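You operate a simulated robot arm through the tools that you are given. There is no shell and no other tool. Be economical: measure what you need, move in short steps, check, and stop when the job is done.

You are at the controls of a simulated robot arm. One attempt, no reset.

## Task
Take the purple mug and put it on the small blue plate.

The check looks at the end state, three seconds after you hand in, the way a careful person would. Anything else that was tipped, shoved, dropped, spilled or broken makes it a failure.

## Robot
A 7-joint arm with a two-finger parallel gripper, fixed in place. Base frame: the origin is at the foot of the arm, x ahead of it, y to its left, z up; the work surface is at about z = 0. Lengths are in cm, angles in degrees, forces in N, time in s.
With the tool pointing down near the work surface it reaches from about 24 to 62 cm from the base axis. Its first joint turns from -66.0 to 66.0 degrees. Payload 2.6 kg.
Tool frame: the origin (TCP) lies between the finger pads and is the grasp point; the fingertips stand 3 cm ahead of it; z points along the fingers, y is the line along which they close. The gripper opens to 9.4 cm. The fingers are 2.8 cm wide and 1 cm thick; the gripper's body (5 by 9.6 cm) begins 5.5 cm behind the TCP.
Orientation is that of the tool frame in the base frame, as a unit quaternion [w, x, y, z]. With the fingers straight down and closing along the base's y, the tool's x points along the base's -x, its y along +y and its z along -z.

## Interface
- The arm moves only by the tool jog_arm. Its argument "rows" is a list of rows, each a list of 5 numbers: the gripper command, from -1 (fully open) to 1 (shut), values between in proportion, then the shift along the base's x, y, z in cm, then the turn about the base's z in degrees. In form: [[hand, dx, dy, dz, twist], ...]. A call has 1 to 8 rows; each row is the pose to reach, as a shift and turn from the pose commanded when the call began. A row lasts 0.2 s, in which the tool goes at most 5 cm and 8.6 degrees; a call with a longer step from one row to the next is refused whole, and so is a gripper value outside its range. Where a pose cannot be reached the arm comes as near as it can. A force on the tool above 40 N (or 10 N above the force at the start of the call, whichever is more), or a blocked arm, ends the call early, and 0.2 s more pass. Each finger travels about 7.2 cm/s and halts on what it meets, pressing with about 43 N; the grip force reading is that of the motor and also rises with nothing between the fingers. The clock runs only during rows and for 0.2 s after the last one: add rows that repeat a pose to give the fingers time. It gives the time, the measured TCP pose, the force on the tool (base axes), the opening and the grip force at its end, in the units of the frame above (readings bear some noise).
- Cameras (640 x 400 px; columns grow to the right, rows downward): "scene" is fixed at [1.14, 41.53, 56.88]; the picture's right is [-0.93, -0.37, 0.00], its down [-0.19, 0.49, -0.85] and it looks along [0.31, -0.79, -0.52] (base axes); focal length 332 px, centre (320, 200). "wrist" rides on the gripper at [7.6, 1.4, -10.2] in the tool frame; the picture's right is [-0.18, 0.98, 0.00], its down [-0.75, -0.14, -0.64] and it looks along [-0.63, -0.12, 0.77] (tool axes); focal length 243 px, centre (320, 200). There is no depth. A picture from a camera that has moved, and an enlarged one, comes with that camera's place and axes in the base frame and with its lens.
- get_image(camera): a new picture of that camera. No time passes.
- zoom(camera, box): a new picture of the part [left, top, right, bottom] of that camera's present view, enlarged. No time passes.
- job_done(): hands the job in; it is judged then, once.

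Go step by step. Nothing tells you positions but the pictures and the camera data: compare them with the known pose of the tool, close in by small moves and look again before you grip or let go. The budget is 90 turns and 38 pictures, counting those below and the enlarged ones. Unless the task says otherwise, let go and move clear before handing in, and close with one line.

The tools are called after "Emit:" as a command line: name --pt "numbers of a row" for each row, then --argument value for the rest, lists and objects as JSON in quotes. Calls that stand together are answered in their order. jog_arm: Moves the arm, as the interface text tells. Its arguments: {"type":"object","properties":{"rows":{"type":"array","items":{"type":"array","items":{"type":"number"}}}},"required":["rows"]} The other tools are called the same way: get_image (camera) takes a picture; zoom (camera, box) takes an enlarged picture of a part of a camera's view; job_done () hands the job in.

At the start:

```text
t: 0.0
tool_pos: [40.81, -19.21, 19.68]
orientation: [0.0, 0.0, 1.0, 0.0]
force: [0.1, 0.5, 0.7]
width: 9.4
gripper_force: 0.1
```

scene: 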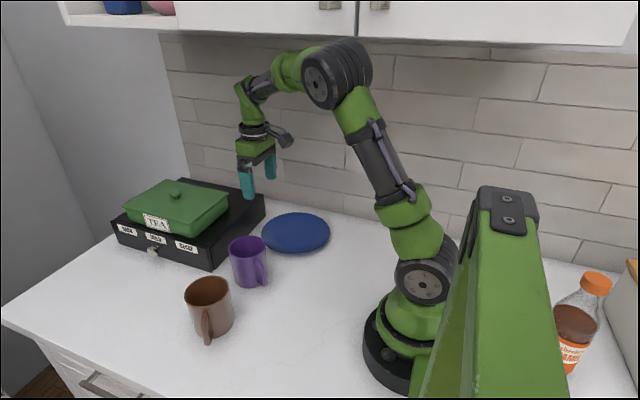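
wrist: 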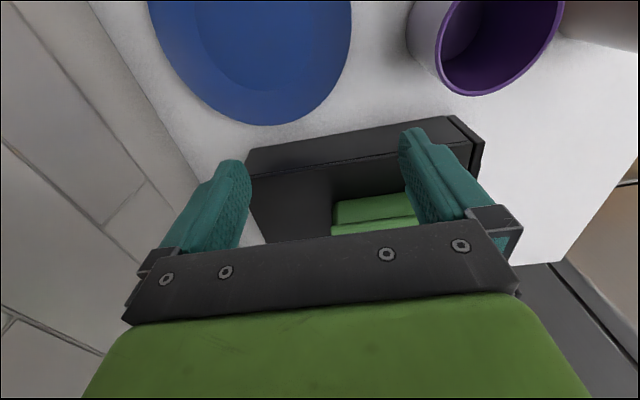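

I see the purple mug near (37, -6), about 9.5 cm tall, and the plate near (34.5, -25). The brown mug is near (37, 9.5), and the black box starts beyond x≈47. I'll zoom in for finer measurements.

Emit:
zoom --camera "scene" --box '[180, 200, 340, 300]'

Emit:
jog_arm --pt "-1 -2 3 1 0" --pt "-1 -4 6 2 0" --pt "-1 -6 9 3 0" --pt "-1 -8 12 3 0" --pt "-1 -8 12 3 0"

Emit:
get_image --camera "wrist"

```text
4.00 times, centred on (260, 250) of scene
camera zoom: at [1.14, 41.53, 56.88], right [-0.93, -0.37, 0.0], down [-0.19, 0.49, -0.85], along [0.31, -0.79, -0.52], focal length 1330 px, centre (560, 0)
```

zoom: 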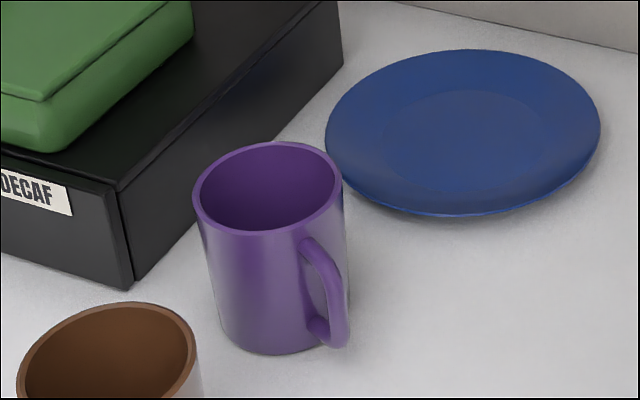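

```text
t: 1.2
tool_pos: [32.79, -7.24, 22.56]
orientation: [0.0, -0.001, 1.0, 0.0]
force: [0.4, 0.0, -0.6]
width: 9.4
gripper_force: 0.2
```

```text
34 pictures are left
camera wrist: at [25.18, -5.69, 32.92], right [0.18, 0.98, 0.0], down [0.75, -0.14, 0.64], along [0.63, -0.12, -0.77], focal length 243 px, centre (320, 200)
```

wrist: 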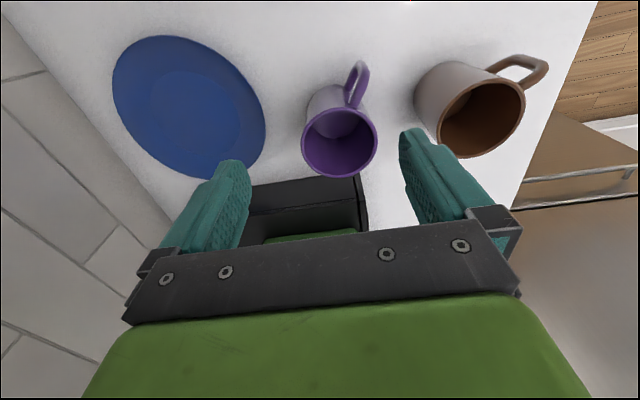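

The wrist and scene rays agree: mug rim centre at about (37.3, -6.0), diameter about 8.1 cm, with the handle pointing toward -x and slightly +y. I'll move above it and check the centring before going down.

Emit:
jog_arm --pt "-1 2.3 0.6 -2 0" --pt "-1 4.5 1.2 -5 0" --pt "-1 4.5 1.2 -8 0" --pt "-1 4.5 1.2 -8 0"

Emit:
get_image --camera "wrist"

Emit:
zoom --camera "scene" --box '[170, 180, 330, 280]'

```text
t: 2.2
tool_pos: [37.41, -5.77, 14.69]
orientation: [0.0, 0.0, 1.0, 0.0]
force: [0.4, 0.1, 0.3]
width: 9.39
gripper_force: 0.1
```

```text
33 pictures are left
camera wrist: at [29.71, -4.38, 24.98], right [0.18, 0.98, 0.0], down [0.75, -0.14, 0.64], along [0.63, -0.12, -0.77], focal length 243 px, centre (320, 200)
```

wrist: 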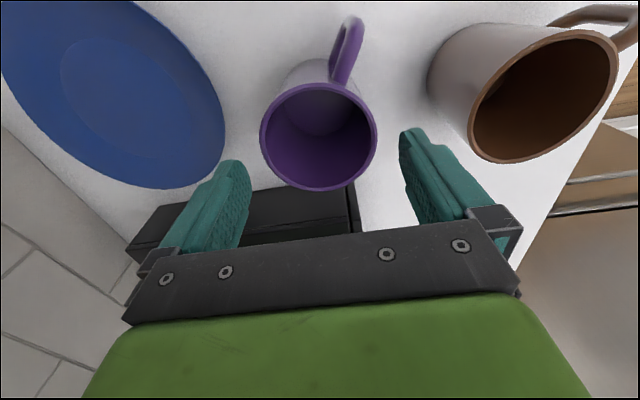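

```text
4.00 times, centred on (250, 230) of scene
camera zoom: at [1.14, 41.53, 56.88], right [-0.93, -0.37, 0.0], down [-0.19, 0.49, -0.85], along [0.31, -0.79, -0.52], focal length 1330 px, centre (600, 80)
```

zoom: 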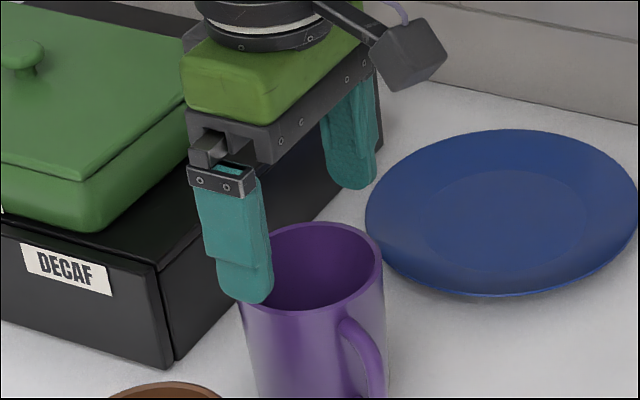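

The mug rim centre measures about (37.4, -5.9), so the tool is centred within the clearance. I'll lower until the tips are just above the rim and check again.

Emit:
jog_arm --pt "-1 0 0 -1 0" --pt "-1 0 0 -1.6 0" --pt "-1 0 0 -1.6 0"

Emit:
get_image --camera "wrist"

Emit:
zoom --camera "scene" --box '[202, 205, 298, 265]'

```text
t: 3.0
tool_pos: [37.23, -5.97, 13.09]
orientation: [0.0, 0.0, 1.0, 0.0]
force: [0.2, 0.8, 0.5]
width: 9.4
gripper_force: 0.0
```

```text
31 pictures are left
camera wrist: at [29.7, -4.45, 23.33], right [0.18, 0.98, 0.0], down [0.75, -0.14, 0.64], along [0.63, -0.12, -0.77], focal length 243 px, centre (320, 200)
```

wrist: 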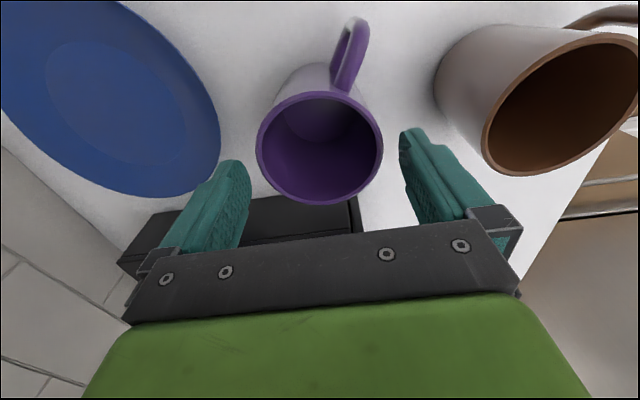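

```text
6.67 times, centred on (250, 235) of scene
camera zoom: at [1.14, 41.53, 56.88], right [-0.93, -0.37, 0.0], down [-0.19, 0.49, -0.85], along [0.31, -0.79, -0.52], focal length 2216 px, centre (787, -33)
```

zoom: 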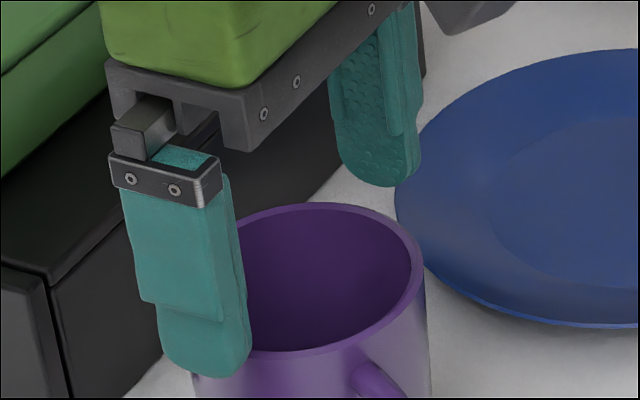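

Both rim edges sit symmetrically between the fingers (y from -9.8 to -1.9). Next I descend around the mug slowly, with the force limit as a guard.

Emit:
jog_arm --pt "-1 0 0.05 -1 0" --pt "-1 0 0.05 -2 0" --pt "-1 0 0.05 -3 0" --pt "-1 0 0.05 -4 0" --pt "-1 0 0.05 -5 0" --pt "-1 0 0.05 -6 0" --pt "-1 0 0.05 -7 0" --pt "-1 0 0.05 -7 0"

Emit:
get_image --camera "wrist"

Emit:
get_image --camera "scene"

```text
t: 4.8
tool_pos: [37.37, -5.95, 5.97]
orientation: [0.0, 0.0, 1.0, 0.0]
force: [0.4, -0.1, -0.4]
width: 9.38
gripper_force: 0.2
```

```text
29 pictures are left
camera wrist: at [29.7, -4.4, 16.32], right [0.18, 0.98, 0.0], down [0.75, -0.14, 0.64], along [0.63, -0.12, -0.77], focal length 243 px, centre (320, 200)
```

wrist: 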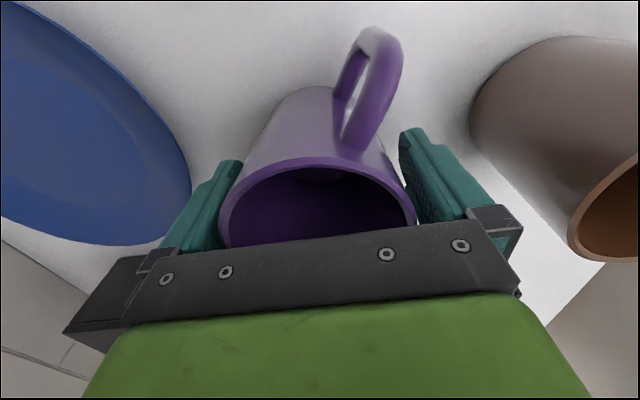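

```text
28 pictures are left
```

scene: 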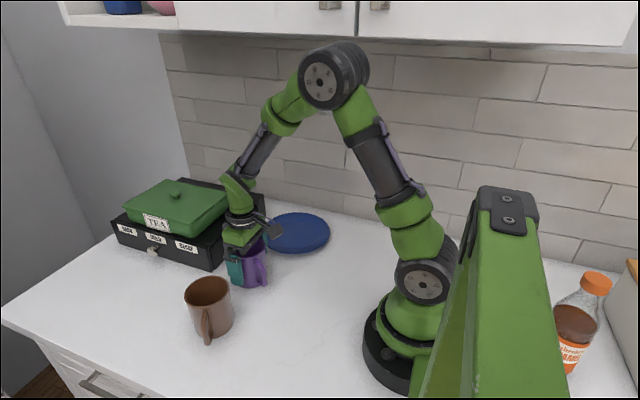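

The fingers straddle the mug without contact. I'll close the gripper and then lift a little.

Emit:
jog_arm --pt "-0.5 0 0 0 0" --pt "0 0 0 0 0" --pt "0.5 0 0 0 0" --pt "1 0 0 0 0" --pt "1 0 0 0 0"

Emit:
jog_arm --pt "1 0 0 0.5 0" --pt "1 0 0 1.5 0" --pt "1 0 0 3 0" --pt "1 0 0 3 0"

Emit:
get_image --camera "scene"

Emit:
get_image --camera "wrist"

```text
t: 6.0
tool_pos: [37.32, -5.77, 5.95]
orientation: [-0.001, 0.0, 1.0, 0.0]
force: [-0.1, -0.4, -0.7]
width: 8.28
gripper_force: 43.2
```

```text
t: 7.0
tool_pos: [37.34, -5.81, 9.08]
orientation: [0.0, -0.001, 1.0, 0.001]
force: [0.1, 0.1, -2.4]
width: 8.26
gripper_force: 43.2
```

```text
27 pictures are left
```

scene: 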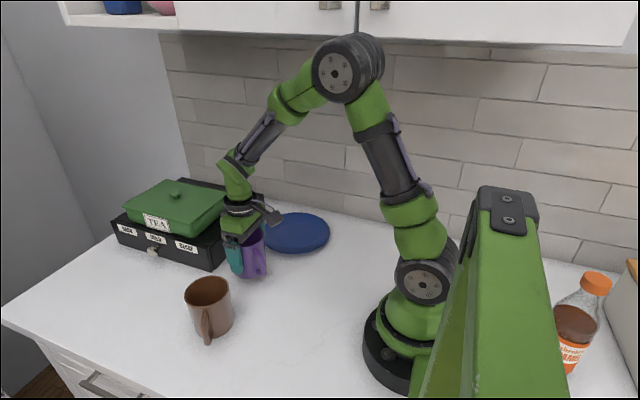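

```text
26 pictures are left
camera wrist: at [29.67, -4.43, 19.36], right [0.18, 0.98, 0.0], down [0.75, -0.14, 0.64], along [0.63, -0.12, -0.77], focal length 243 px, centre (320, 200)
```

wrist: 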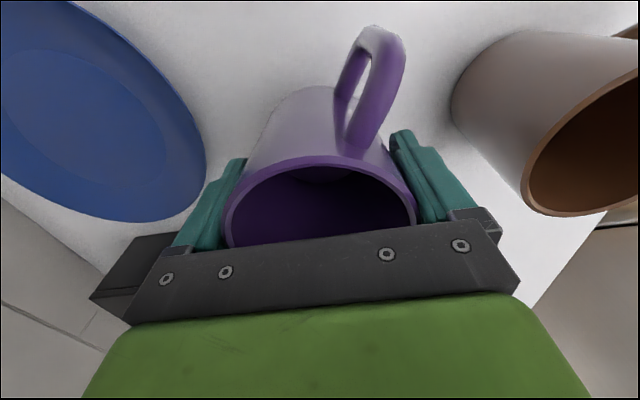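

The mug is held and lifted cleanly. I estimate the plate centre at about (33.6, -24.1), so I'll raise the mug, carry it over and look.

Emit:
jog_arm --pt "1 0 0 2 0" --pt "1 -0.5 -2.5 4 0" --pt "1 -1.3 -6 4 0" --pt "1 -2 -9.5 4 0" --pt "1 -2.7 -13 4 0" --pt "1 -3.4 -16.2 4 0" --pt "1 -3.7 -18.2 4 0" --pt "1 -3.7 -18.2 4 0"

Emit:
get_image --camera "wrist"

Emit:
zoom --camera "scene" --box '[216, 170, 376, 270]'

```text
t: 8.4
tool_pos: [27.85, -10.64, 8.42]
orientation: [-0.101, -0.091, 0.989, 0.056]
force: [0.4, -0.9, -3.5]
width: 8.31
gripper_force: 43.4
stopped in row 6: the arm was blocked; the commanded pose is now the measured one
```

```text
25 pictures are left
camera wrist: at [22.45, -11.57, 20.05], right [0.01, 1.0, 0.09], down [0.88, -0.06, 0.46], along [0.47, 0.08, -0.88], focal length 243 px, centre (320, 200)
```

wrist: 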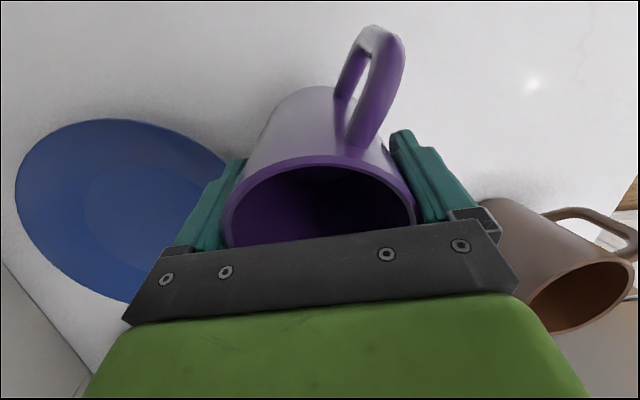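

```text
4.00 times, centred on (296, 220) of scene
camera zoom: at [0.89, 41.76, 56.66], right [-0.93, -0.37, 0.0], down [-0.19, 0.48, -0.86], along [0.31, -0.8, -0.52], focal length 1330 px, centre (416, 120)
```

zoom: 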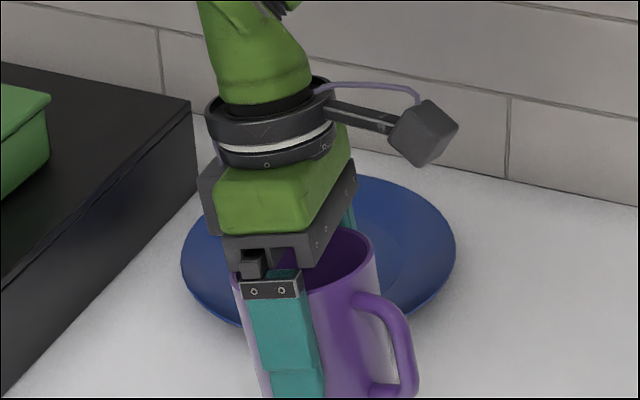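

The arm was blocked partway and the tool is now tilted, with TCP around (27.9, -10.6, 8.4). I'll look at the whole scene to find what it hit.

Emit:
get_image --camera "scene"

```text
23 pictures are left
```

scene: 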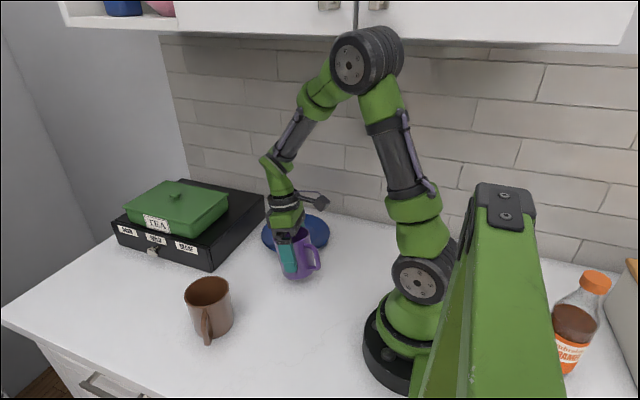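

The elbow appears to have come against the front of the wall cabinet: it sits at about z≈50 and the cabinet's lower edge is near there. I'll back off toward +x and +y, keep the mug low, and check the tilt.

Emit:
jog_arm --pt "1 2 1 0.5 0" --pt "1 4 2 1 0" --pt "1 6 3 1.5 0" --pt "1 8 4 2 0" --pt "1 8 4 2 0" --pt "1 8 4 2 0"

Emit:
get_image --camera "scene"

```text
t: 8.7
tool_pos: [22.51, -8.31, 6.71]
orientation: [-0.163, -0.081, 0.979, 0.09]
force: [-5.8, 3.9, 23.9]
width: 8.24
gripper_force: 43.8
stopped in row 1: the arm was blocked; the commanded pose is now the measured one
```

```text
22 pictures are left
```

scene: 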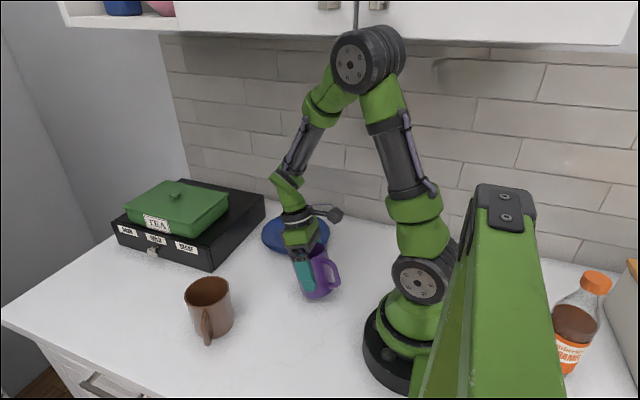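

The arm moved inward instead of outward, and the mug seems to be touching the counter. I'll hold still for one row to see whether it is settled.

Emit:
jog_arm --pt "1 0 0 0 0"

Emit:
get_image --camera "wrist"

```text
t: 9.1
tool_pos: [22.21, -8.26, 6.53]
orientation: [-0.166, -0.079, 0.979, 0.09]
force: [4.4, -1.0, 21.9]
width: 8.26
gripper_force: 43.0
```

```text
21 pictures are left
camera wrist: at [18.45, -9.81, 18.77], right [0.05, 0.99, 0.14], down [0.94, -0.09, 0.33], along [0.34, 0.12, -0.93], focal length 243 px, centre (320, 200)
```

wrist: 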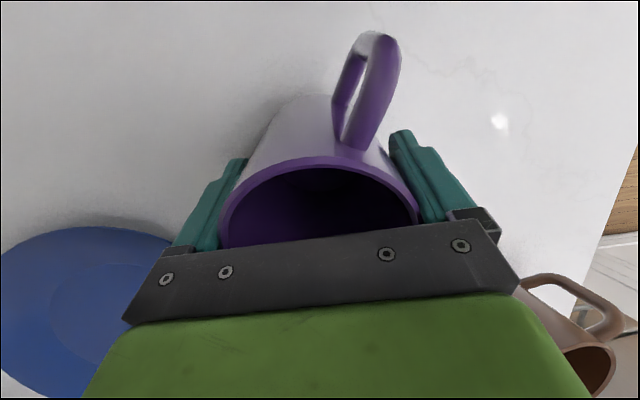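

It has settled, with the mug pressing on the counter at about 22 N. I'll go up and outward in small steps.

Emit:
jog_arm --pt "1 0.3 0 0.4 0" --pt "1 0.6 0.1 0.8 0" --pt "1 1 0.2 1.2 0" --pt "1 1.5 0.2 1.5 0" --pt "1 1.5 0.2 1.5 0"

```text
t: 9.8
tool_pos: [16.52, -5.62, 5.87]
orientation: [-0.239, -0.074, 0.96, 0.126]
force: [4.8, -2.9, 24.4]
width: 8.21
gripper_force: 43.3
stopped in row 3: the arm was blocked; the commanded pose is now the measured one
```

Outward commands keep folding the arm inward, which fits the elbow being pinned by the cabinet. Before the next move I'll look at the scene and consider swinging toward +y.

Emit:
get_image --camera "scene"

Emit:
zoom --camera "scene" --box '[290, 0, 450, 100]'

```text
20 pictures are left
```

scene: 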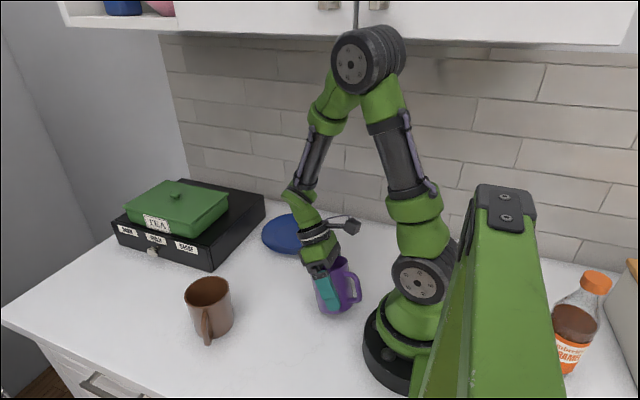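

```text
4.00 times, centred on (370, 50) of scene
camera zoom: at [0.97, 41.64, 56.75], right [-0.93, -0.37, 0.0], down [-0.19, 0.48, -0.85], along [0.31, -0.79, -0.52], focal length 1330 px, centre (120, 800)
```

zoom: 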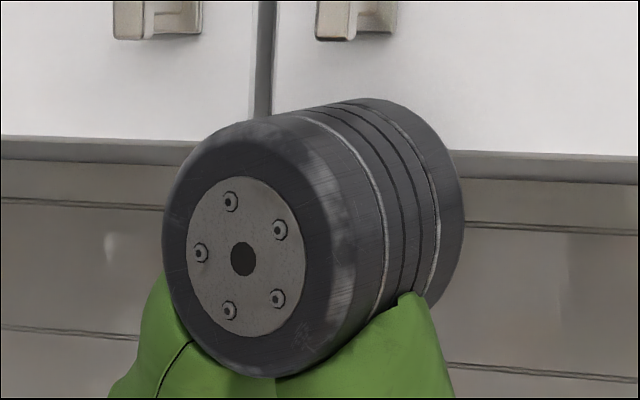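

The elbow housing overlaps the cabinet's lower front edge, so rotating the base toward +y should free it. I'll try small steps in +y.

Emit:
jog_arm --pt "1 0.3 1 0.2 2" --pt "1 0.6 2 0.4 4" --pt "1 0.8 3 0.4 6"

Emit:
get_image --camera "scene"

```text
t: 10.5
tool_pos: [12.57, -3.6, 5.84]
orientation: [-0.286, -0.071, 0.945, 0.143]
force: [22.2, -3.7, 87.5]
width: 8.19
gripper_force: 42.7
stopped in row 3: the force on the tool passed its limit (the readings are from after the stop); the commanded pose is now the measured one
```

```text
18 pictures are left
```

scene: 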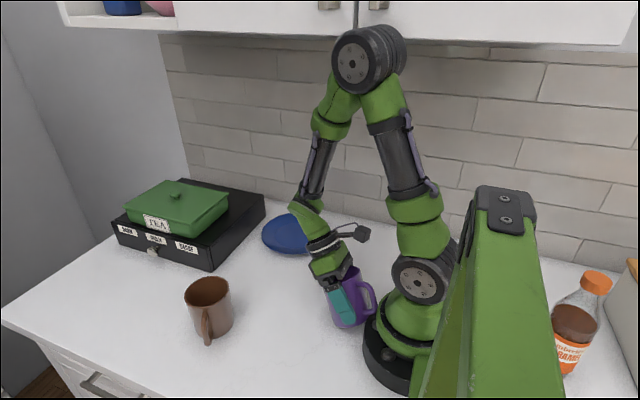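

The wrist keeps folding inward while the shoulder and base stay put. I'll test one tiny upward row to learn the response without adding load.

Emit:
jog_arm --pt "1 0 0 0.3 0"

```text
t: 10.9
tool_pos: [12.73, -3.65, 6.05]
orientation: [-0.287, -0.076, 0.944, 0.142]
force: [23.3, -4.5, 38.4]
width: 8.19
gripper_force: 43.0
```

The small upward step was followed properly and the force dropped to about 38 N. I'll continue with a slightly larger one.

Emit:
jog_arm --pt "1 0.1 0 0.3 0" --pt "1 0.2 0 0.5 0"

```text
t: 11.5
tool_pos: [12.54, -3.59, 6.13]
orientation: [-0.296, -0.079, 0.941, 0.144]
force: [40.7, -15.9, -3.7]
width: 8.18
gripper_force: 43.3
```

The mug is off the counter now but pushing sideways, probably against the robot's foot. I'll test a small +x step.

Emit:
jog_arm --pt "1 0.5 -0.1 0 0"

Emit:
zoom --camera "scene" --box '[270, 190, 470, 315]'

```text
t: 11.9
tool_pos: [12.58, -3.51, 6.28]
orientation: [-0.301, -0.077, 0.939, 0.147]
force: [11.2, -7.7, -7.1]
width: 8.19
gripper_force: 43.0
```

```text
3.20 times, centred on (370, 252) of scene
camera zoom: at [1.04, 41.5, 56.87], right [-0.93, -0.37, 0.0], down [-0.19, 0.49, -0.85], along [0.31, -0.79, -0.52], focal length 1064 px, centre (160, 32)
```

zoom: 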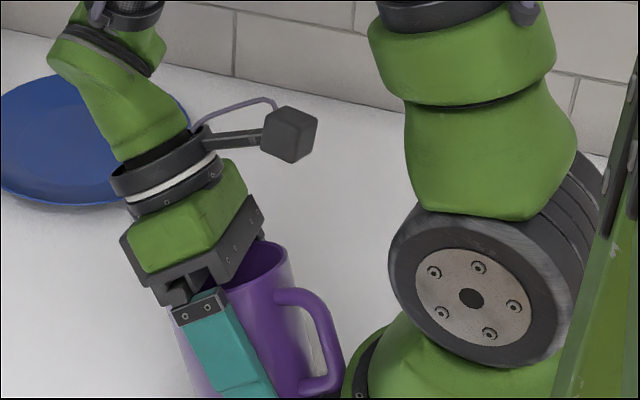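

The handle is against the robot's own foot, and the force has dropped to about 11 N. I'll keep easing outward and up in small steps.

Emit:
jog_arm --pt "1 0.4 -0.1 0.2 0" --pt "1 0.8 -0.2 0.4 0" --pt "1 1.2 -0.3 0.6 0"

```text
t: 12.7
tool_pos: [12.53, -3.13, 6.74]
orientation: [-0.315, -0.077, 0.934, 0.152]
force: [15.5, -2.1, 0.9]
width: 8.2
gripper_force: 42.4
```

Only the elbow is flexing while the base stays pinned. I'll try a clear +y swing at this radius to free the elbow from the cabinet, then check the response.

Emit:
jog_arm --pt "1 0 0.8 0 3" --pt "1 0 1.6 0 6" --pt "1 0 2.4 0 9" --pt "1 0 3.2 0 12" --pt "1 0 4 0 15" --pt "1 0 4 0 15"

Emit:
get_image --camera "scene"

```text
t: 14.1
tool_pos: [12.79, -2.14, 6.64]
orientation: [-0.319, -0.124, 0.93, 0.135]
force: [35.7, 5.7, 1.3]
width: 8.21
gripper_force: 43.2
stopped in row 6: the arm was blocked; the commanded pose is now the measured one
```

```text
16 pictures are left
```

scene: 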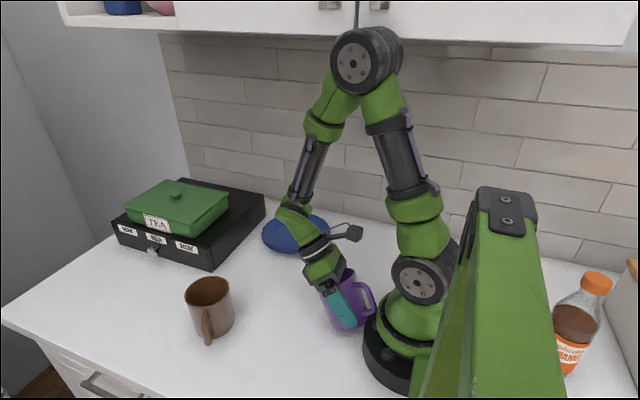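

The swing moved the elbow slightly away from the cabinet. I'll keep going in +y with an outward component to relieve the handle contact.

Emit:
jog_arm --pt "1 0.4 0.4 0.1 0" --pt "1 0.8 0.8 0.2 0" --pt "1 1.2 1.2 0.3 0" --pt "1 1.8 1.6 0.4 0" --pt "1 2.4 2.0 0.5 0" --pt "1 3 2.4 0.5 0"

```text
t: 15.5
tool_pos: [16.06, 0.6, 7.23]
orientation: [-0.32, -0.139, 0.928, 0.129]
force: [0.1, 0.3, -2.8]
width: 8.22
gripper_force: 43.2
```

The arm is free again with no contact force. The tool is tilted about 40° with the fingers pointing inward, and the mug is still held. I'll lift and move the mug out over clear counter.

Emit:
jog_arm --pt "1 1 0 1 0" --pt "1 2.5 -0.5 2 0" --pt "1 4.5 -1.2 3 0" --pt "1 6.5 -2 3.5 0" --pt "1 8.5 -2.8 3.5 0" --pt "1 10.5 -3.6 3.5 0" --pt "1 12.5 -4.4 3.5 0" --pt "1 12.5 -4.4 3.5 0"

Emit:
get_image --camera "scene"

```text
t: 17.3
tool_pos: [28.33, -4.04, 10.76]
orientation: [-0.32, -0.135, 0.929, 0.13]
force: [-0.4, -0.1, -2.2]
width: 8.2
gripper_force: 42.8
```

```text
15 pictures are left
```

scene: 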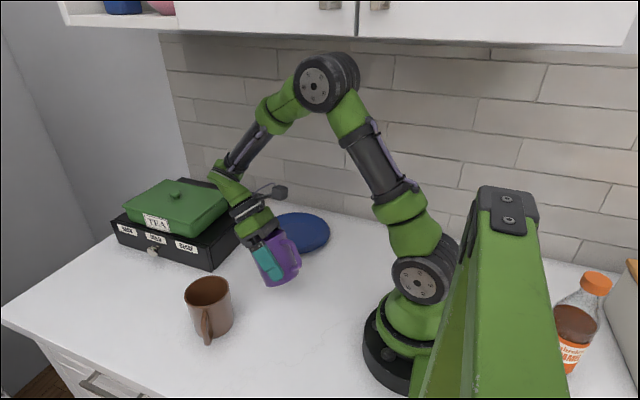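

The elbow is low and clear in this tilted posture. I'll lower the mug's edge onto the bare counter, then ease the grip so the mug can pivot upright between the pads.

Emit:
jog_arm --pt "1 0 0 -1 0" --pt "1 0 0 -2 0" --pt "1 0 0 -2.7 0" --pt "1 0 0 -3.1 0" --pt "1 0 0 -3.1 0"

Emit:
zoom --camera "scene" --box '[200, 190, 360, 290]'

```text
t: 18.5
tool_pos: [28.24, -3.99, 7.69]
orientation: [-0.321, -0.135, 0.928, 0.13]
force: [-0.4, 0.3, -2.9]
width: 8.2
gripper_force: 43.1
```

```text
4.00 times, centred on (280, 240) of scene
camera zoom: at [1.14, 41.53, 56.88], right [-0.93, -0.37, 0.0], down [-0.19, 0.49, -0.85], along [0.31, -0.79, -0.52], focal length 1330 px, centre (480, 40)
```

zoom: 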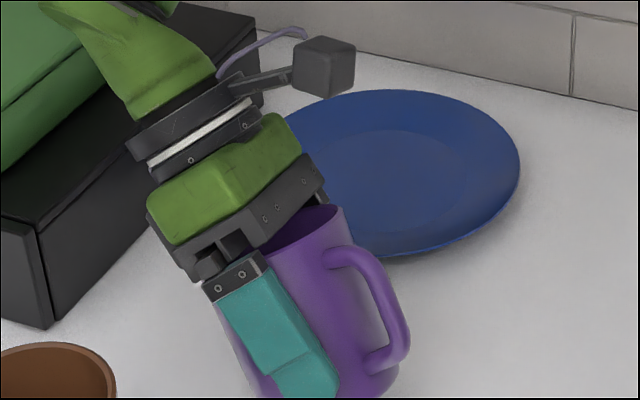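

The mug isn't quite touching yet, since the force is only its weight. I'll ease down to contact.

Emit:
jog_arm --pt "1 0 0 -0.3 0" --pt "1 0 0 -0.6 0" --pt "1 0 0 -0.9 0" --pt "1 0 0 -0.9 0"

```text
t: 19.5
tool_pos: [28.39, -3.88, 6.75]
orientation: [-0.32, -0.136, 0.929, 0.13]
force: [0.5, 1.0, -2.9]
width: 8.23
gripper_force: 43.1
```

Emit:
jog_arm --pt "1 0 0 -0.3 0" --pt "1 0 0 -0.6 0" --pt "1 0 0 -0.6 0"

Emit:
get_image --camera "wrist"

```text
t: 20.3
tool_pos: [28.35, -3.9, 6.09]
orientation: [-0.32, -0.135, 0.929, 0.129]
force: [-0.3, -0.1, -3.3]
width: 8.21
gripper_force: 43.2
```

```text
13 pictures are left
camera wrist: at [28.84, -6.73, 18.71], right [-0.03, 0.98, 0.22], down [1.0, 0.02, 0.02], along [0.02, 0.22, -0.98], focal length 243 px, centre (320, 200)
```

wrist: 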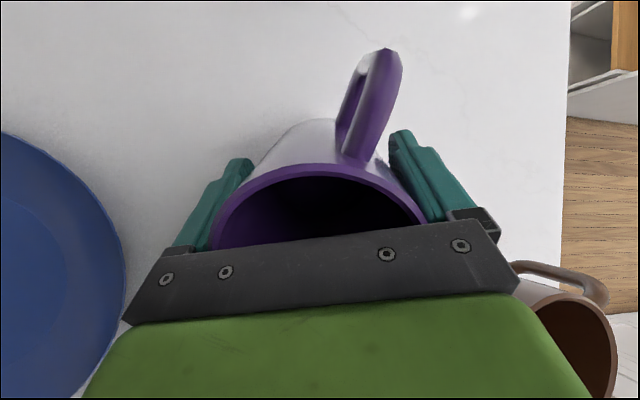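

Still no contact, so the mug seems to have slid up in the grip by around a centimetre during the earlier push. I'll keep easing down.

Emit:
jog_arm --pt "1 0 0 -0.25 0" --pt "1 0 0 -0.5 0" --pt "1 0 0 -0.75 0" --pt "1 0 0 -0.75 0"

```text
t: 20.8
tool_pos: [28.5, -3.78, 5.99]
orientation: [-0.32, -0.132, 0.929, 0.131]
force: [-1.5, -0.8, 5.7]
width: 8.24
gripper_force: 42.8
stopped in row 2: the force on the tool passed its limit (the readings are from after the stop); the commanded pose is now the measured one
```

Contact is at TCP z≈5.95. I'll relax the grip command to just below the mug's width and see whether the grip force drops.

Emit:
jog_arm --pt "-0.6 0 0 0 0" --pt "-0.7 0 0 0 0" --pt "-0.7 0 0 0 0"

```text
t: 21.6
tool_pos: [28.48, -3.86, 6.03]
orientation: [-0.318, -0.133, 0.93, 0.131]
force: [-0.4, -0.7, 10.8]
width: 8.21
gripper_force: 42.6
```

Emit:
jog_arm --pt "-0.73 0 0 0 0" --pt "-0.735 0 0 0 0" --pt "-0.74 0 0 0 0" --pt "-0.74 0 0 0 0"

Emit:
zoom --camera "scene" --box '[200, 200, 360, 300]'

```text
t: 22.6
tool_pos: [28.51, -3.88, 6.08]
orientation: [-0.319, -0.132, 0.93, 0.13]
force: [4.1, -2.1, 6.6]
width: 8.27
gripper_force: 17.9
```

```text
4.00 times, centred on (280, 250) of scene
camera zoom: at [1.14, 41.53, 56.88], right [-0.93, -0.37, 0.0], down [-0.19, 0.49, -0.85], along [0.31, -0.79, -0.52], focal length 1330 px, centre (480, 0)
```

zoom: 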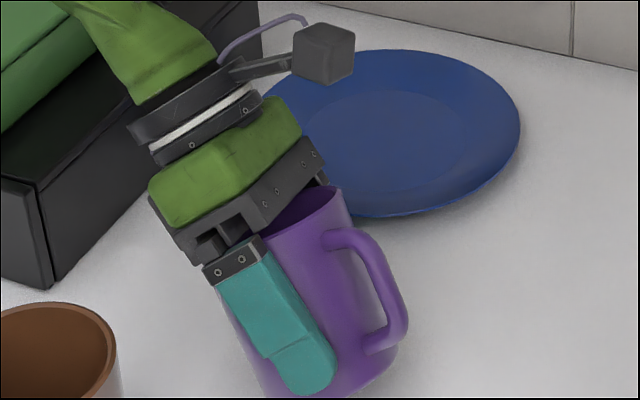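

The grip force follows the opening near contact, and it's now about 18 N. I'll drag the tool inward along an arc so the counter friction turns the mug toward upright in the pads.

Emit:
jog_arm --pt "-0.74 -0.3 0.08 -0.05 0" --pt "-0.74 -0.6 0.15 -0.08 0" --pt "-0.74 -0.9 0.22 -0.1 0" --pt "-0.74 -1.2 0.3 -0.15 0" --pt "-0.74 -1.5 0.37 -0.2 0" --pt "-0.74 -1.8 0.45 -0.3 0" --pt "-0.74 -1.8 0.45 -0.3 0"

Emit:
zoom --camera "scene" --box '[200, 200, 360, 300]'

```text
t: 23.6
tool_pos: [27.48, -3.72, 6.04]
orientation: [-0.316, -0.133, 0.93, 0.13]
force: [1.7, -1.3, 4.9]
width: 8.29
gripper_force: 1.1
stopped in row 5: the force on the tool passed its limit (the readings are from after the stop); the commanded pose is now the measured one
```

```text
4.00 times, centred on (280, 250) of scene
camera zoom: at [1.14, 41.54, 56.88], right [-0.93, -0.37, 0.0], down [-0.19, 0.49, -0.85], along [0.31, -0.79, -0.52], focal length 1330 px, centre (480, 0)
```

zoom: 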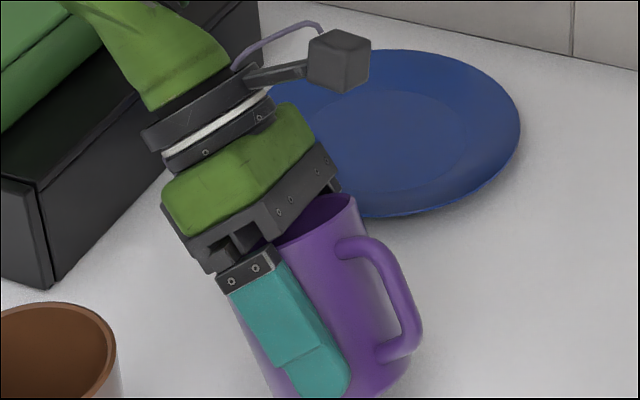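

The grip is nearly slack now (about 1 N), and the mug is leaning between the pads with its edge on the counter. I'll raise the tool slightly so the mug can slide down and settle.

Emit:
jog_arm --pt "-0.745 0 0 0.25 0" --pt "-0.745 0 0 0.5 0" --pt "-0.745 0 0 0.75 0" --pt "-0.745 0 0 1 0" --pt "-0.745 0 0 1 0"

Emit:
zoom --camera "scene" --box '[200, 200, 360, 300]'

```text
t: 24.8
tool_pos: [27.59, -3.54, 7.03]
orientation: [-0.317, -0.133, 0.93, 0.13]
force: [-0.7, -0.4, -3.8]
width: 8.3
gripper_force: 42.5
```

```text
4.00 times, centred on (280, 250) of scene
camera zoom: at [1.14, 41.53, 56.88], right [-0.93, -0.37, 0.0], down [-0.19, 0.49, -0.85], along [0.31, -0.79, -0.52], focal length 1330 px, centre (480, 0)
```

zoom: 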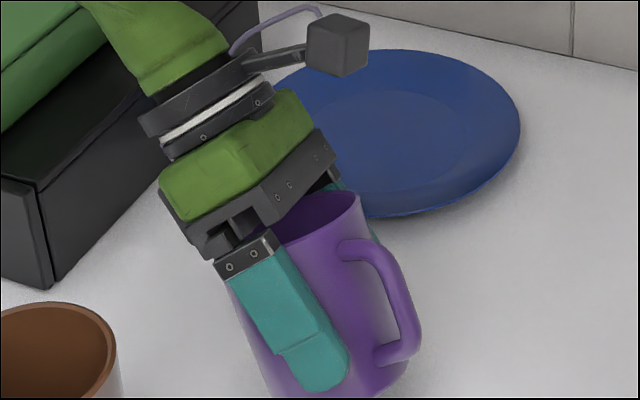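

The mug slid down in the pads and is now noticeably more upright than the fingers, held again. I'll do one more round: touch down, loosen and drag inward.

Emit:
jog_arm --pt "-0.74 0 0 -0.25 0" --pt "-0.74 0 0 -0.5 0" --pt "-0.75 0 0 -0.6 0" --pt "-0.755 -0.3 0.08 -0.65 0" --pt "-0.755 -0.6 0.15 -0.7 0" --pt "-0.755 -0.9 0.22 -0.75 0" --pt "-0.755 -1.2 0.3 -0.85 0"

Emit:
zoom --camera "scene" --box '[200, 200, 360, 300]'

```text
t: 26.4
tool_pos: [26.37, -3.31, 6.2]
orientation: [-0.317, -0.131, 0.93, 0.131]
force: [5.0, -0.8, 13.4]
width: 8.34
gripper_force: 1.3
```

```text
4.00 times, centred on (280, 250) of scene
camera zoom: at [1.14, 41.54, 56.88], right [-0.93, -0.37, 0.0], down [-0.19, 0.49, -0.85], along [0.31, -0.79, -0.52], focal length 1330 px, centre (480, 0)
```

zoom: 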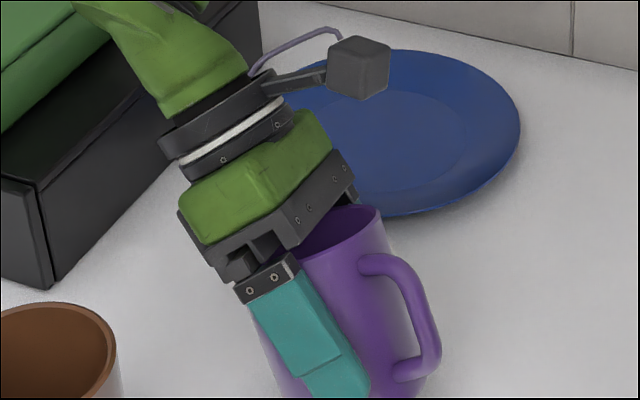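

That worked without a stop, and the mug is straighter. I'll repeat the small slide-down and drag, then regrip.

Emit:
jog_arm --pt "-0.755 0 0 0.3 0" --pt "-0.755 0 0 0.6 0" --pt "-0.755 0 0 0.6 0" --pt "-0.755 -0.3 0.08 0.3 0" --pt "-0.755 -0.6 0.15 0.1 0" --pt "-0.755 -0.9 0.22 0 0" --pt "-0.755 -1.2 0.3 -0.1 0"

Emit:
zoom --camera "scene" --box '[200, 200, 360, 300]'

```text
t: 28.0
tool_pos: [25.09, -2.94, 5.92]
orientation: [-0.317, -0.133, 0.93, 0.132]
force: [8.3, 0.2, 18.5]
width: 8.36
gripper_force: 0.9
```

```text
4.00 times, centred on (280, 250) of scene
camera zoom: at [1.14, 41.54, 56.88], right [-0.93, -0.37, 0.0], down [-0.19, 0.49, -0.85], along [0.31, -0.79, -0.52], focal length 1330 px, centre (480, 0)
```

zoom: 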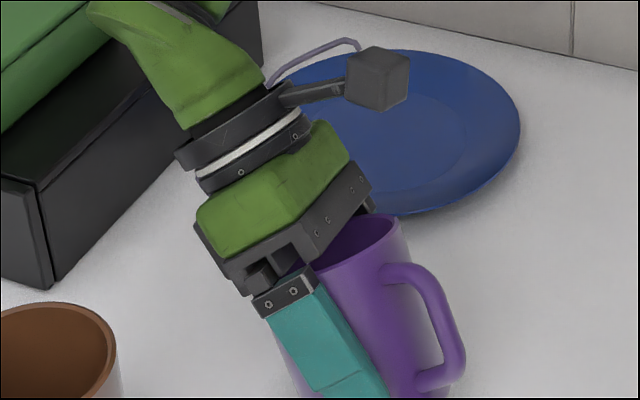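

The mug is now roughly 15–20° from upright, good enough to settle when released. I'll regrip firmly and lift.

Emit:
jog_arm --pt "0 0 0 0 0" --pt "1 0 0 0 0" --pt "1 0 0 0 0" --pt "1 0 0 0.5 0" --pt "1 0 0 1.5 0" --pt "1 0 0 3 0" --pt "1 0.5 0 4.5 0" --pt "1 0.5 0 4.5 0"

Emit:
get_image --camera "wrist"

```text
t: 29.8
tool_pos: [25.74, -2.91, 10.7]
orientation: [-0.316, -0.133, 0.93, 0.13]
force: [-0.2, -0.4, -3.2]
width: 8.25
gripper_force: 43.0
```

```text
7 pictures are left
camera wrist: at [26.0, -5.75, 23.17], right [-0.02, 0.98, 0.22], down [1.0, 0.01, 0.03], along [0.02, 0.22, -0.98], focal length 243 px, centre (320, 200)
```

wrist: 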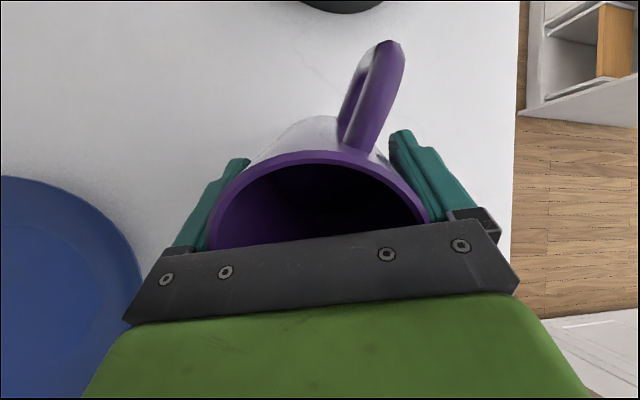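

The mug is held firmly and leans only about 25–30°. I estimate it will settle at TCP + (-2, +1), so I'll aim the tool at about (35.7, -25), moving outward first to keep the elbow low.

Emit:
jog_arm --pt "1 1.5 0 0.5 0" --pt "1 3.5 -0.5 1 0" --pt "1 5.5 -1.5 1.5 0" --pt "1 7.5 -3 2 0" --pt "1 9 -5 2 0" --pt "1 10 -7 2 0" --pt "1 10 -9 2 0" --pt "1 10 -9 2 0"

Emit:
get_image --camera "scene"

```text
t: 31.6
tool_pos: [35.61, -12.12, 12.51]
orientation: [-0.317, -0.132, 0.93, 0.131]
force: [0.2, -0.1, -2.8]
width: 8.23
gripper_force: 42.7
```

```text
6 pictures are left
```

scene: 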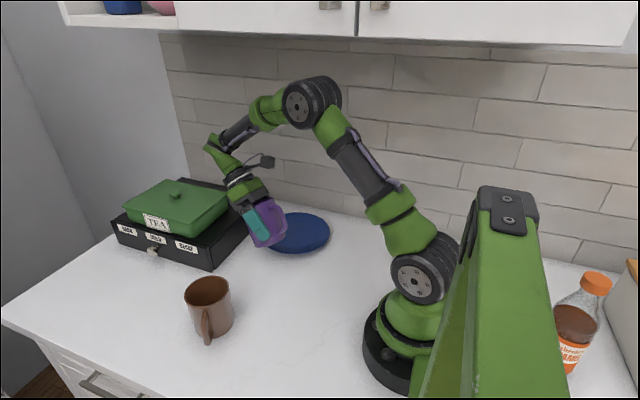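

The elbow is now well below the cabinet. I'll continue in -y over the plate.

Emit:
jog_arm --pt "1 0 -1.5 0 0" --pt "1 0 -3.5 0 0" --pt "1 0 -5.5 0 0" --pt "1 0 -7.5 0 0" --pt "1 0 -9.5 0 0" --pt "1 0 -11.5 0 0" --pt "1 0.1 -12.9 0 0" --pt "1 0.1 -12.9 0 0"

Emit:
zoom --camera "scene" --box '[200, 150, 360, 250]'

```text
t: 33.4
tool_pos: [35.8, -24.96, 12.48]
orientation: [-0.317, -0.133, 0.93, 0.129]
force: [0.4, 0.4, -2.7]
width: 8.24
gripper_force: 42.8
```

```text
4.00 times, centred on (280, 200) of scene
camera zoom: at [1.15, 41.53, 56.88], right [-0.93, -0.37, 0.0], down [-0.19, 0.49, -0.85], along [0.31, -0.79, -0.52], focal length 1330 px, centre (480, 200)
```

zoom: 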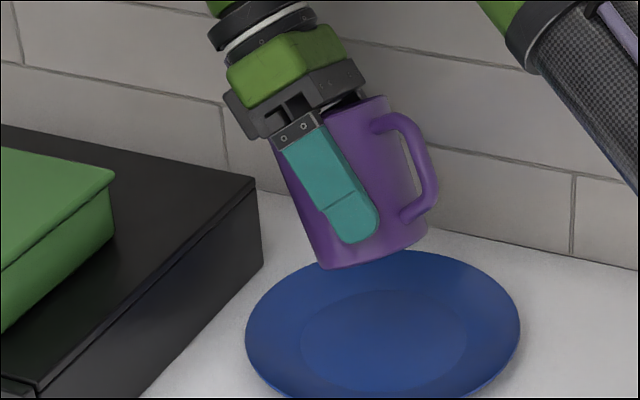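

The mug is over the plate; I expect it to settle around (33.8, -23.4), against a well centre of (34.1, -24.1). I'll shift slightly and descend.

Emit:
jog_arm --pt "1 0.3 -0.6 -1 0" --pt "1 0.3 -0.6 -2 0" --pt "1 0.3 -0.6 -3 0" --pt "1 0.3 -0.6 -4 0" --pt "1 0.3 -0.6 -4.6 0" --pt "1 0.3 -0.6 -4.9 0" --pt "1 0.3 -0.6 -4.9 0"

Emit:
jog_arm --pt "1 0 0 -0.2 0" --pt "1 0 0 -0.4 0" --pt "1 0 0 -0.4 0"

Emit:
zoom --camera "scene" --box '[216, 170, 344, 250]'

```text
t: 35.0
tool_pos: [36.01, -25.46, 7.65]
orientation: [-0.317, -0.133, 0.93, 0.13]
force: [0.6, 0.4, -2.8]
width: 8.25
gripper_force: 43.4
```

```text
t: 35.8
tool_pos: [36.02, -25.57, 7.25]
orientation: [-0.317, -0.132, 0.93, 0.13]
force: [0.0, -0.5, -3.0]
width: 8.25
gripper_force: 42.9
```

```text
5.00 times, centred on (280, 210) of scene
camera zoom: at [1.14, 41.53, 56.88], right [-0.93, -0.37, 0.0], down [-0.19, 0.49, -0.85], along [0.31, -0.79, -0.52], focal length 1662 px, centre (520, 150)
```

zoom: 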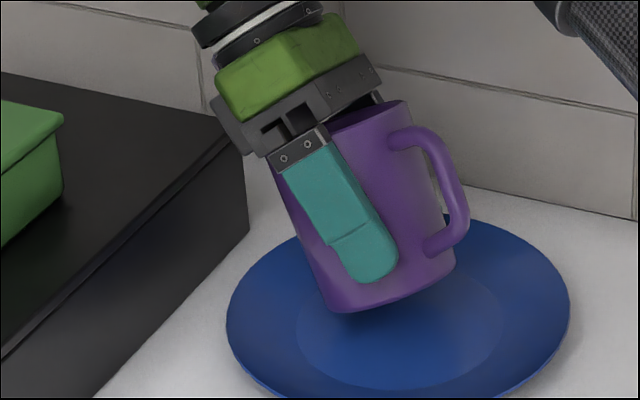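

The low edge is about 0.5–1 cm above the well. I'll nudge a little more toward the well centre and lower to contact.

Emit:
jog_arm --pt "1 0.4 -0.7 0 0" --pt "1 0.4 -0.7 -0.2 0" --pt "1 0.4 -0.7 -0.4 0" --pt "1 0.4 -0.7 -0.4 0"

Emit:
jog_arm --pt "1 0 0 -0.15 0" --pt "1 0 0 -0.3 0" --pt "1 0 0 -0.3 0"

```text
t: 36.8
tool_pos: [36.46, -26.16, 6.9]
orientation: [-0.317, -0.133, 0.93, 0.13]
force: [-0.4, -0.3, -2.6]
width: 8.24
gripper_force: 42.9
```

```text
t: 37.6
tool_pos: [36.46, -26.14, 6.61]
orientation: [-0.317, -0.133, 0.93, 0.13]
force: [0.6, -0.2, -2.7]
width: 8.22
gripper_force: 42.5
```

Emit:
jog_arm --pt "1 0 0 -0.15 0" --pt "1 0 0 -0.3 0" --pt "1 0 0 -0.3 0"

```text
t: 38.4
tool_pos: [36.6, -26.32, 6.56]
orientation: [-0.315, -0.131, 0.931, 0.129]
force: [-6.0, 6.4, 38.9]
width: 8.24
gripper_force: 43.5
```

There is contact on the plate at about z 6.6. I'll relieve the press, then open gradually so the mug settles gently.

Emit:
jog_arm --pt "1 0 0 0.25 0" --pt "-0.7 0 0 0.25 0" --pt "-0.74 0 0 0.25 0" --pt "-0.75 0 0 0.25 0" --pt "-0.76 0 0 0.25 0" --pt "-0.77 0 0 0.25 0" --pt "-0.78 0 0 0.25 0" --pt "-0.79 0 0 0.25 0"

Emit:
zoom --camera "scene" --box '[216, 170, 344, 250]'

```text
t: 40.2
tool_pos: [36.47, -26.23, 6.47]
orientation: [-0.316, -0.133, 0.93, 0.13]
force: [-0.3, 0.2, 0.1]
width: 8.43
gripper_force: 0.7
```

```text
5.00 times, centred on (280, 210) of scene
camera zoom: at [1.14, 41.53, 56.88], right [-0.93, -0.37, 0.0], down [-0.19, 0.49, -0.85], along [0.31, -0.79, -0.52], focal length 1662 px, centre (520, 150)
```

zoom: 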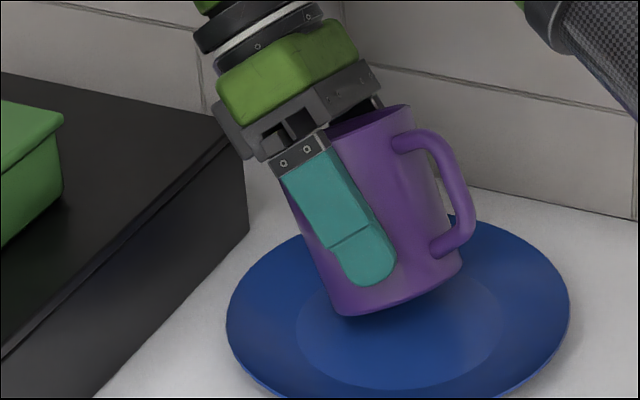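

The mug now stands on the plate with its weight off the gripper. I'll open the rest of the way slowly in place.

Emit:
jog_arm --pt "-0.82 0 0 0 0" --pt "-0.85 0 0 0 0" --pt "-0.88 0 0 0 0" --pt "-0.92 0 0 0 0" --pt "-0.96 0 0 0 0" --pt "-1 0 0 0 0" --pt "-1 0 0 0 0"

Emit:
zoom --camera "scene" --box '[216, 170, 344, 250]'

```text
t: 41.8
tool_pos: [36.47, -26.21, 6.63]
orientation: [-0.317, -0.133, 0.93, 0.13]
force: [1.3, 0.0, -1.1]
width: 9.42
gripper_force: 0.1
```

```text
5.00 times, centred on (280, 210) of scene
camera zoom: at [1.14, 41.53, 56.88], right [-0.93, -0.37, 0.0], down [-0.19, 0.49, -0.85], along [0.31, -0.79, -0.52], focal length 1662 px, centre (520, 150)
```

zoom: 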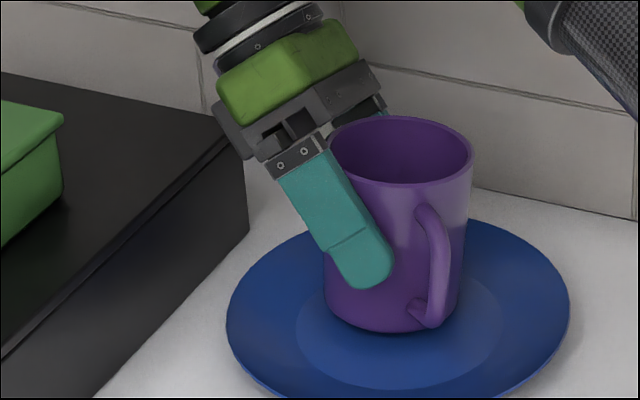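

The mug is upright on the plate. I'll withdraw slowly along the finger direction so the pads slide off cleanly.

Emit:
jog_arm --pt "-1 0.3 -0.07 0.36 0" --pt "-1 0.7 -0.17 0.84 0" --pt "-1 1.2 -0.3 1.45 0" --pt "-1 1.8 -0.44 2.2 0" --pt "-1 2.5 -0.6 3 0" --pt "-1 3.2 -0.8 3.9 0" --pt "-1 4 -1 4.8 0" --pt "-1 4 -1 4.8 0"

```text
t: 43.6
tool_pos: [40.53, -27.13, 11.43]
orientation: [-0.317, -0.132, 0.93, 0.13]
force: [0.0, 0.4, 0.1]
width: 9.39
gripper_force: 0.1
```

Emit:
jog_arm --pt "-1 0.6 -0.15 0.8 0" --pt "-1 1.2 -0.3 1.8 0" --pt "-1 1.6 -0.4 3 0" --pt "-1 1.8 -0.4 4.5 0" --pt "-1 1.8 -0.4 6 0" --pt "-1 1.8 -0.4 6 0"

Emit:
get_image --camera "scene"

```text
t: 45.0
tool_pos: [40.66, -26.41, 14.16]
orientation: [-0.305, -0.128, 0.935, 0.124]
force: [0.1, -0.2, -1.1]
width: 9.36
gripper_force: 0.0
out of reach, approached as far as the arm can: row 1, 2, 3, 4, 5, 6
```

```text
1 pictures are left
```

scene: 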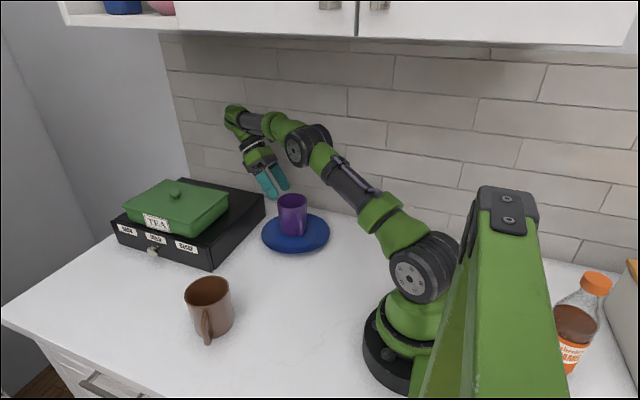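

The mug stands upright on the plate. The gripper is open and above it without contact, and the brown mug, box and bottle look unmoved, so I'm handing in.

Emit:
job_done

```text
The job is handed in.
```

The purple mug is upright on the small blue plate and the gripper is clear; on the way the elbow hit the wall cabinet and the mug was pressed against the counter and the robot's foot, but no damage or shifted objects showed in the pictures.
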